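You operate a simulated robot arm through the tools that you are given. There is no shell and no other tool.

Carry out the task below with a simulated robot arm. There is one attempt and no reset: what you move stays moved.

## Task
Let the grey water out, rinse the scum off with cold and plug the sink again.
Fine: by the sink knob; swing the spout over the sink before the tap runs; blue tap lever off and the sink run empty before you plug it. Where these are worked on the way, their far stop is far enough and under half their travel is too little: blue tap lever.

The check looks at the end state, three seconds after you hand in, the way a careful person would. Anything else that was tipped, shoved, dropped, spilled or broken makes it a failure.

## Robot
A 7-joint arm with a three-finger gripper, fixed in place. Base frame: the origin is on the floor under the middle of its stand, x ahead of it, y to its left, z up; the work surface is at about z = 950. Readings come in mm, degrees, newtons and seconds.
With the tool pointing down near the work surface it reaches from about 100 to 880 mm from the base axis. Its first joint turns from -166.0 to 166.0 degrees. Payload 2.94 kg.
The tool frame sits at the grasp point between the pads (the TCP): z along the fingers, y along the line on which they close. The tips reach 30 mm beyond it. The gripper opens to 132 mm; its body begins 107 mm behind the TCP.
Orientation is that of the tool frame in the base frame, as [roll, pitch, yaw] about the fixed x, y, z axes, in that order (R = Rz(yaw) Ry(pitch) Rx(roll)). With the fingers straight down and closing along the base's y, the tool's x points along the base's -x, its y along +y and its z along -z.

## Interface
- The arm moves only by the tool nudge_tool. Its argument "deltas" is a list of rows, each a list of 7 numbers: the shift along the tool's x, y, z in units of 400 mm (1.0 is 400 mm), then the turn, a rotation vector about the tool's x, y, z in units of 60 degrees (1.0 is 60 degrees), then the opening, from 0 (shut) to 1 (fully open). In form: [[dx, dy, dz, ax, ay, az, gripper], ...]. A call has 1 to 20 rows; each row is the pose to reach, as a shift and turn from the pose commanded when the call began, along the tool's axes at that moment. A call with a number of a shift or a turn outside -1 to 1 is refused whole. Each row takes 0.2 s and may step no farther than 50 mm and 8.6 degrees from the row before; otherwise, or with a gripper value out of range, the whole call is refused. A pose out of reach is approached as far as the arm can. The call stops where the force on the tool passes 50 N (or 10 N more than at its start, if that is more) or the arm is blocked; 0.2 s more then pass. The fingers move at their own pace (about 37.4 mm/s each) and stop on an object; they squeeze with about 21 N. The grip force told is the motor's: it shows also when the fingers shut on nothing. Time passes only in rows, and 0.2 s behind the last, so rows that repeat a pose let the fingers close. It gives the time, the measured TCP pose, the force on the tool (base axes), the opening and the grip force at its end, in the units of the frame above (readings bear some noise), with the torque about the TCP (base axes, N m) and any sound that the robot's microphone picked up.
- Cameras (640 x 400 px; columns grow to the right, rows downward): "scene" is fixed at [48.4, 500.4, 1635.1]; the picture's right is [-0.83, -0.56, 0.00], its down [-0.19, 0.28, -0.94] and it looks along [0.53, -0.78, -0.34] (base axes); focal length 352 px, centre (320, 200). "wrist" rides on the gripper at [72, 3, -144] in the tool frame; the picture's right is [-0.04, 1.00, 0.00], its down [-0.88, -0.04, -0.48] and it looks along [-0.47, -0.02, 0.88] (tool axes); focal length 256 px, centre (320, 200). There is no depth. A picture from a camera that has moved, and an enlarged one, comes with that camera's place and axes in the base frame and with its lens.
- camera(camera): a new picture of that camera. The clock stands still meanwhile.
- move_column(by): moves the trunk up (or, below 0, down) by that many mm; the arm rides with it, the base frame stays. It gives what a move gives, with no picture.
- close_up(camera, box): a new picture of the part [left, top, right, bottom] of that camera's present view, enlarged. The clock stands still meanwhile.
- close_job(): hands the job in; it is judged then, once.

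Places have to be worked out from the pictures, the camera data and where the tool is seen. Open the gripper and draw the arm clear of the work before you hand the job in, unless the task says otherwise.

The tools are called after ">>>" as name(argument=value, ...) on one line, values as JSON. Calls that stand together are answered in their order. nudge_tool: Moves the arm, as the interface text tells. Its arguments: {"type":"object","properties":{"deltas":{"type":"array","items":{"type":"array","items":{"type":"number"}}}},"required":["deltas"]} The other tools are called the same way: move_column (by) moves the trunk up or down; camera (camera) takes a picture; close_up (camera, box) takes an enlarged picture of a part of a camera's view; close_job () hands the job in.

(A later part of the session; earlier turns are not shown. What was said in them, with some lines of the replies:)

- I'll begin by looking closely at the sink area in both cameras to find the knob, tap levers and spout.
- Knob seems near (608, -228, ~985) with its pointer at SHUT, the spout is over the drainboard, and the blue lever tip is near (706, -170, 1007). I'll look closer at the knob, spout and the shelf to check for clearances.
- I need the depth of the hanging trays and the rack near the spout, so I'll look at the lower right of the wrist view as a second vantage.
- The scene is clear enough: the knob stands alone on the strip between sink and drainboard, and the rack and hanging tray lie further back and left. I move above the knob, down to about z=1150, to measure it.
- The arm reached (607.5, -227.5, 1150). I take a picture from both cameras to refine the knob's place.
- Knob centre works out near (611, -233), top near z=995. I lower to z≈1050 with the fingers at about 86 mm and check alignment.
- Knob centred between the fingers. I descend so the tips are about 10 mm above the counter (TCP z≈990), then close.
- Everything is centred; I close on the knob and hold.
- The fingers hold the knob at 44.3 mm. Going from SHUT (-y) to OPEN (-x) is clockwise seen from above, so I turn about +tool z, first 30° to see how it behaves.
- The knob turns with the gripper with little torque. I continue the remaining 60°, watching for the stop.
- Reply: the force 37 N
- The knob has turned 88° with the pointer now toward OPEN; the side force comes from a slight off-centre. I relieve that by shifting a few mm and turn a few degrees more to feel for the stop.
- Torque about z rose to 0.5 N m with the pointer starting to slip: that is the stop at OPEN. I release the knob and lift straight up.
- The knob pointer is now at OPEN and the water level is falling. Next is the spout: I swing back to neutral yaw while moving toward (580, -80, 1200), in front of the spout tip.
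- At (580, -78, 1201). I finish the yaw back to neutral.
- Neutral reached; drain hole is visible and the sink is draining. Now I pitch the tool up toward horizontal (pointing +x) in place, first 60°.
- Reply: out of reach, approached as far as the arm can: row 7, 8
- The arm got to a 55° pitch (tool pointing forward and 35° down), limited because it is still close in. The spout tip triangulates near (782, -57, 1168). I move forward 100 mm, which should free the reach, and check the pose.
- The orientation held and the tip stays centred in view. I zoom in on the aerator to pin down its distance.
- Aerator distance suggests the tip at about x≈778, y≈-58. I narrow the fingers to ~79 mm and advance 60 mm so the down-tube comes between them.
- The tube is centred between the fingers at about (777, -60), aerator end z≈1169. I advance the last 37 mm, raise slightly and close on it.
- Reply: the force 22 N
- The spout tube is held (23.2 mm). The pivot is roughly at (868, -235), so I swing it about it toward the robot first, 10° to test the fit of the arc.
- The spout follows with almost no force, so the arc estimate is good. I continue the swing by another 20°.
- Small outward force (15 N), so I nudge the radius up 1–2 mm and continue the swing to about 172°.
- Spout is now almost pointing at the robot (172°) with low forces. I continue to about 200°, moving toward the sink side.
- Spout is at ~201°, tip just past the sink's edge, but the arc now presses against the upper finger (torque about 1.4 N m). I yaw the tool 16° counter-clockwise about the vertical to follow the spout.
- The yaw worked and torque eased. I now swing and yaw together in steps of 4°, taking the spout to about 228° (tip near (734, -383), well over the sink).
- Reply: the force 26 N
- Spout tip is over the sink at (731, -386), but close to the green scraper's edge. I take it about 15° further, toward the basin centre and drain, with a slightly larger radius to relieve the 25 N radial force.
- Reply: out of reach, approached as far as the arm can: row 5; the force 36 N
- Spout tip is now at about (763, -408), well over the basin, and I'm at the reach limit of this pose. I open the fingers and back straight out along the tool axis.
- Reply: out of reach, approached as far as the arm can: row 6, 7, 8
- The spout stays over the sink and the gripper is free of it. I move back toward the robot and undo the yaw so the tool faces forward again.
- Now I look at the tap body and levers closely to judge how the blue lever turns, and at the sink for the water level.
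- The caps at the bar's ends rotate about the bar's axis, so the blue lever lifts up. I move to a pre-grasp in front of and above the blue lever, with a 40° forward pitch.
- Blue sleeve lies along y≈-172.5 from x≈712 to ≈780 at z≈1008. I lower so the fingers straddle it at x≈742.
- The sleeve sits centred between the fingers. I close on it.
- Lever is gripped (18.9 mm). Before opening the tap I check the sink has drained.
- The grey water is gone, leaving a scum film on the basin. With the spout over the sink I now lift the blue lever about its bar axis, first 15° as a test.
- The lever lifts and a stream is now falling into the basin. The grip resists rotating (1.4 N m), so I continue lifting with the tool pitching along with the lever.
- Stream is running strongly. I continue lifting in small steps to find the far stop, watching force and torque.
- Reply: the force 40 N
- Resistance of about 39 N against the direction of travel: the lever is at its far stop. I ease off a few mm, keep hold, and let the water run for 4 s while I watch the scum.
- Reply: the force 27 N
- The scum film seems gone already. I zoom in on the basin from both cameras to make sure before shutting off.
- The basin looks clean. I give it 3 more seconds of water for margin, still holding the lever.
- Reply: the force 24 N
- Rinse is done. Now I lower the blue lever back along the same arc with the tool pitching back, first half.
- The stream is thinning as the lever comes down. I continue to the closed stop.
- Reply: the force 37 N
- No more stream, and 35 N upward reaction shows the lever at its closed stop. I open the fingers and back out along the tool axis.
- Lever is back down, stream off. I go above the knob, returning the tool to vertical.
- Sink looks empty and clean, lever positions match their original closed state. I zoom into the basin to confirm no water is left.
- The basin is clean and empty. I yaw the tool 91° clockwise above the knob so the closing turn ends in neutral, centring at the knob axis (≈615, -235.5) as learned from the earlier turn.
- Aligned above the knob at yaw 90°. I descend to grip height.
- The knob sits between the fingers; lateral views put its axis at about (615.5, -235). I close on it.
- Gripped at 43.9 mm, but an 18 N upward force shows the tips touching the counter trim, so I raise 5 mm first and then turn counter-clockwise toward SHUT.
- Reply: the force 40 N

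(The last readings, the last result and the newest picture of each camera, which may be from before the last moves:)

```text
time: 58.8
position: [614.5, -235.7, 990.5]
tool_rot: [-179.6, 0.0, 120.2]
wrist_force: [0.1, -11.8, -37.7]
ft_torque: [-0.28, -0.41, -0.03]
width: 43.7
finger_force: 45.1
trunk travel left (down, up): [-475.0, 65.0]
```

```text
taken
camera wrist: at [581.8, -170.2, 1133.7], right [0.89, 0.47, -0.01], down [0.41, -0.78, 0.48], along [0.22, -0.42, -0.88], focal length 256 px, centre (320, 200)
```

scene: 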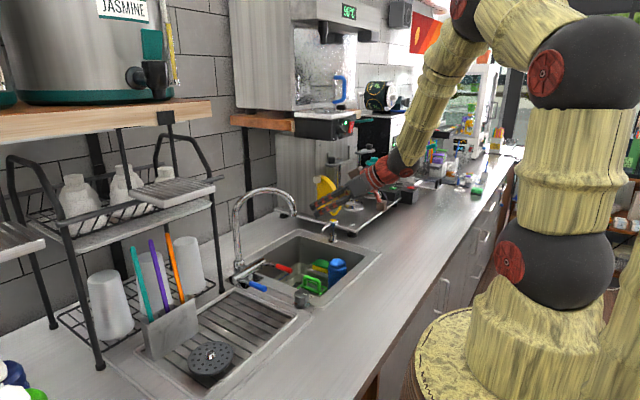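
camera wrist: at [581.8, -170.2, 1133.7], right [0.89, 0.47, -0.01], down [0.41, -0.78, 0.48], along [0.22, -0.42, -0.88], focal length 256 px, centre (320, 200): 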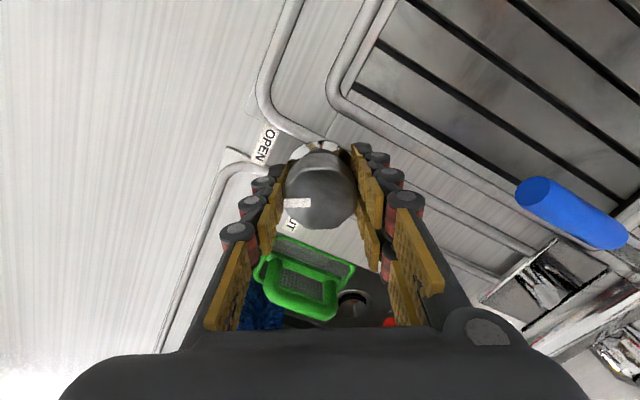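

The knob turns with the gripper (pointer fixed in view); I'm pulling up on it with 38 N, so I lower 5 mm and continue the turn.

>>> nudge_tool(deltas=[[0, 0, 0.007, 0, 0, 0, 0], [0, 0, 0.013, 0, 0, -0.05, 0], [0, 0, 0.013, 0, 0, -0.15, 0], [0, 0, 0.013, 0, 0, -0.25, 0], [0, 0, 0.013, 0, 0, -0.35, 0], [0, 0, 0.013, 0, 0, -0.45, 0], [0, 0, 0.013, 0, 0, -0.55, 0], [0, 0, 0.013, 0, 0, -0.65, 0]])

>>> camera(camera="wrist")

```text
time: 60.6
position: [614.2, -236.0, 990.1]
tool_rot: [-179.7, 0.2, 159.2]
wrist_force: [-17.3, -17.1, 13.8]
ft_torque: [-0.13, -0.06, -0.05]
width: 43.7
finger_force: 45.4
trunk travel left (down, up): [-475.0, 65.0]
```

```text
taken
camera wrist: at [547.2, -206.0, 1133.4], right [0.39, 0.92, 0.0], down [0.81, -0.34, 0.48], along [0.44, -0.19, -0.88], focal length 256 px, centre (320, 200)
```

wrist: 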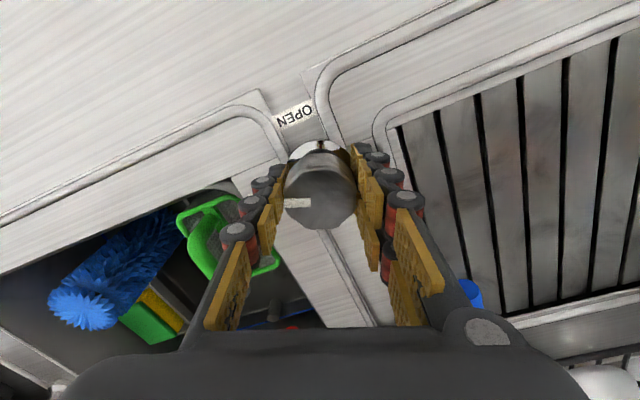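

At yaw 159°, about 21° left to SHUT. I recentre by 2.5 mm to relieve the side force and turn on to the stop plus a few degrees.

>>> nudge_tool(deltas=[[0.0036, -0.008, -0.004, 0, 0, 0, 0], [0.0036, -0.008, -0.004, 0, 0, -0.1, 0], [0.0036, -0.008, -0.004, 0, 0, -0.2, 0], [0.0036, -0.008, -0.004, 0, 0, -0.3, 0], [0.0036, -0.008, -0.004, 0, 0, -0.36, 0], [0.0036, -0.008, -0.004, 0, 0, -0.4, 0], [0.0036, -0.008, -0.004, 0, 0, -0.44, 0]])

>>> camera(camera="wrist")

>>> close_up(camera="scene", box=[255, 240, 355, 310])

```text
time: 62.2
position: [613.6, -236.0, 989.0]
tool_rot: [-179.6, 0.0, -174.3]
wrist_force: [13.2, -0.8, 1.0]
ft_torque: [0.27, -0.62, -0.92]
width: 44.0
finger_force: 45.1
trunk travel left (down, up): [-475.0, 65.0]
```

```text
taken
camera wrist: at [542.5, -238.9, 1133.6], right [-0.05, 1.0, -0.01], down [0.88, 0.05, 0.48], along [0.48, 0.02, -0.88], focal length 256 px, centre (320, 200)
```

wrist: 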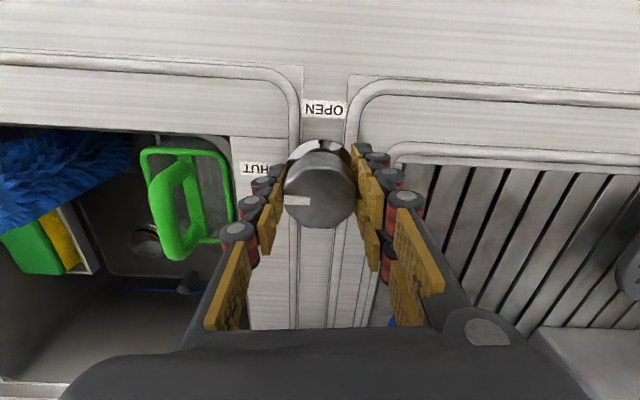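

```text
5.71 times, centred on (305, 275) of scene
camera zoom: at [48.4, 500.4, 1635.1], right [-0.83, -0.56, 0.0], down [-0.19, 0.28, -0.94], along [0.53, -0.78, -0.34], focal length 2014 px, centre (406, -229)
```

zoom: 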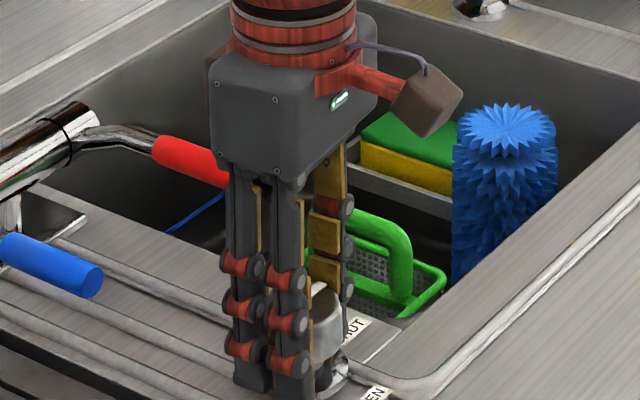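

Torque of -0.9 N m about z: the knob is against its SHUT stop. I release and lift clear to verify.

>>> nudge_tool(deltas=[[0, 0, 0, 0, 0, 0, 0.6], [0, 0, 0, 0, 0, 0, 0.6], [0, 0, 0, 0, 0, 0, 0.6], [0, 0, 0, 0, 0, 0, 0.6], [0, 0, -0.05, 0, 0, 0, 0.6], [0, 0, -0.125, 0, 0, 0, 0.6], [0, 0, -0.25, 0, 0, 0, 0.6], [0, 0, -0.37, 0, 0, 0, 0.6]])

>>> camera(camera="wrist")

>>> close_up(camera="scene", box=[240, 220, 380, 310])

```text
time: 64.0
position: [611.0, -235.6, 1138.1]
tool_rot: [-179.7, -0.2, -174.5]
wrist_force: [-0.1, -0.1, 0.1]
ft_torque: [-0.02, -0.08, -0.01]
width: 79.2
finger_force: 0.0
trunk travel left (down, up): [-475.0, 65.0]
```

```text
taken
camera wrist: at [538.9, -237.7, 1281.8], right [-0.05, 1.0, -0.01], down [0.88, 0.05, 0.47], along [0.47, 0.02, -0.88], focal length 256 px, centre (320, 200)
```

wrist: 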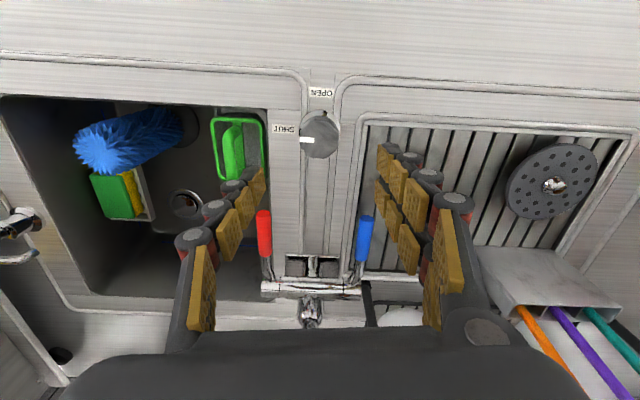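

```text
4.44 times, centred on (310, 265) of scene
camera zoom: at [48.4, 500.4, 1635.1], right [-0.83, -0.56, 0.0], down [-0.19, 0.28, -0.94], along [0.53, -0.78, -0.34], focal length 1567 px, centre (364, -89)
```

zoom: 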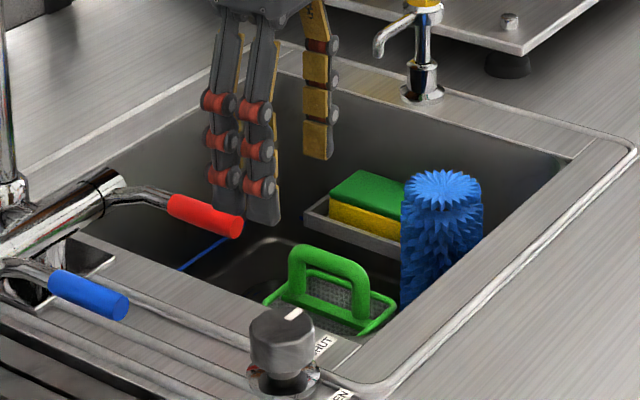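

The pointer is at SHUT. I zoom on the drain and knob to confirm the plug is seated.

>>> close_up(camera="wrist", box=[130, 90, 350, 240])

>>> close_up(camera="scene", box=[270, 260, 350, 320])

```text
2.67 times, centred on (240, 165) of wrist
camera zoom: at [538.9, -237.7, 1281.8], right [-0.05, 1.0, -0.01], down [0.88, 0.05, 0.47], along [0.47, 0.02, -0.88], focal length 683 px, centre (533, 293)
```

zoom: 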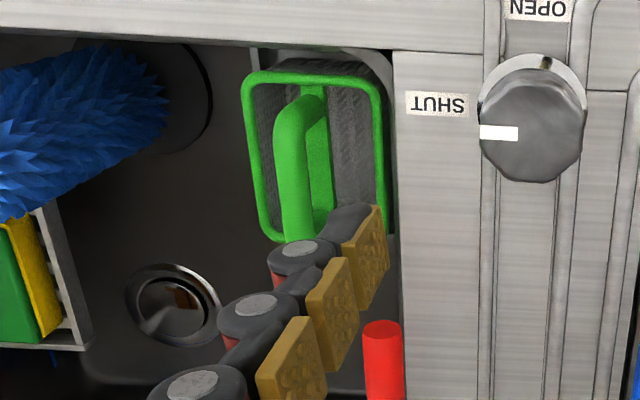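

```text
6.67 times, centred on (310, 290) of scene
camera zoom: at [48.4, 500.4, 1635.1], right [-0.83, -0.56, 0.0], down [-0.19, 0.28, -0.94], along [0.53, -0.78, -0.34], focal length 2350 px, centre (387, -400)
```

zoom: 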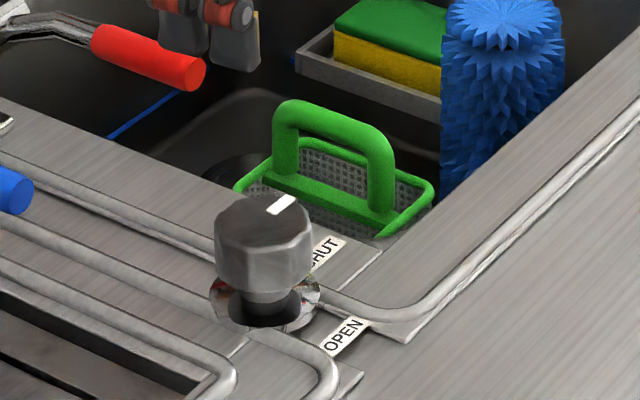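

Knob and plug match the original shut state, the blue lever tip sits exactly where it was at the start, and the basin is clean. I open the gripper and draw the arm up and clear.

>>> nudge_tool(deltas=[[0.02, 0.005, -0.1, 0, 0, 0, 0.8], [0.04, 0.011, -0.2, 0, 0, 0, 1], [0.06, 0.016, -0.3, 0, 0, 0, 1], [0.08, 0.022, -0.4, 0, 0, 0, 1], [0.1, 0.027, -0.5, 0, 0, 0, 1], [0.13, 0.033, -0.6, 0, 0, 0, 1], [0.15, 0.038, -0.7, 0, 0, 0, 1], [0.164, 0.043, -0.777, 0, 0, 0, 1]])

>>> camera(camera="scene")

>>> camera(camera="wrist")

```text
time: 65.8
position: [544.3, -220.6, 1448.6]
tool_rot: [-179.7, -0.2, -174.5]
wrist_force: [-0.7, -0.1, 0.8]
ft_torque: [-0.03, -0.05, 0.01]
width: 132.0
finger_force: 0.0
trunk travel left (down, up): [-475.0, 65.0]
```

```text
taken
```

scene: 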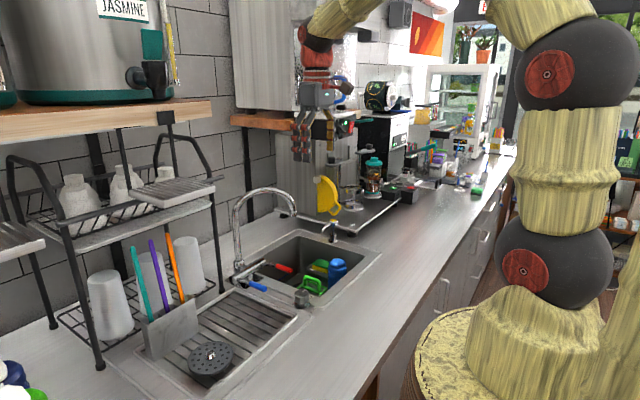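

```text
taken
camera wrist: at [472.3, -223.8, 1592.5], right [-0.05, 1.0, -0.01], down [0.88, 0.05, 0.47], along [0.47, 0.02, -0.88], focal length 256 px, centre (320, 200)
```

wrist: 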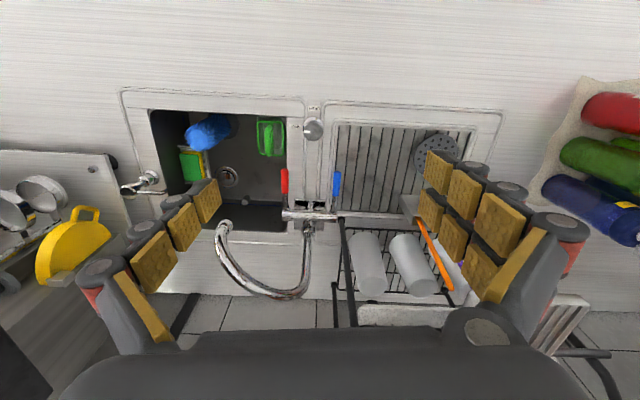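

Everything is in place. One last close look at the levers and basin from here before I hand in.

>>> close_up(camera="scene", box=[180, 180, 400, 320])

>>> close_up(camera="wrist", box=[130, 90, 400, 250])

```text
2.86 times, centred on (290, 250) of scene
camera zoom: at [48.4, 500.4, 1635.1], right [-0.83, -0.56, 0.0], down [-0.19, 0.28, -0.94], along [0.53, -0.78, -0.34], focal length 1007 px, centre (406, 57)
```

zoom: 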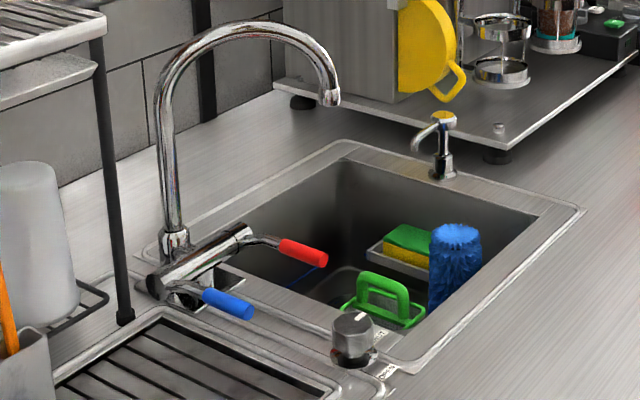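

```text
2.37 times, centred on (265, 170) of wrist
camera zoom: at [472.3, -223.8, 1592.5], right [-0.05, 1.0, -0.01], down [0.88, 0.05, 0.47], along [0.47, 0.02, -0.88], focal length 607 px, centre (450, 271)
```

zoom: 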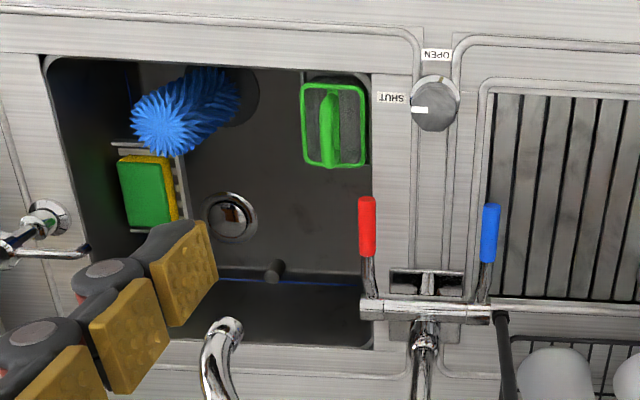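

The sink is empty and clean, the plug knob is at SHUT, and the blue lever is back in its closed position. The spout is over the basin, nothing else was disturbed, and the arm is clear with the gripper open, so I hand the job in.

>>> close_job()

```text
The job is handed in.
```

The sink is drained, rinsed with cold water and plugged again, and I've handed the job in. I haven't been told the result of the check.

- **Drain:** I turned the sink knob to OPEN and let the grey water run out.
- **Spout:** I swung the spout over the basin before opening the tap. It is still there.
- **Rinse:** I lifted the blue lever to its far stop and ran it there for about 8 seconds, until the scum was gone. Then I lowered it to its closed stop, and the stream stopped.
- **Plug:** Once the basin looked empty and clean, I turned the knob back to its SHUT stop.

In the last pictures the knob and levers look the same as at the start, and nothing else looks moved or spilled. The gripper is open and the arm is clear of the work.
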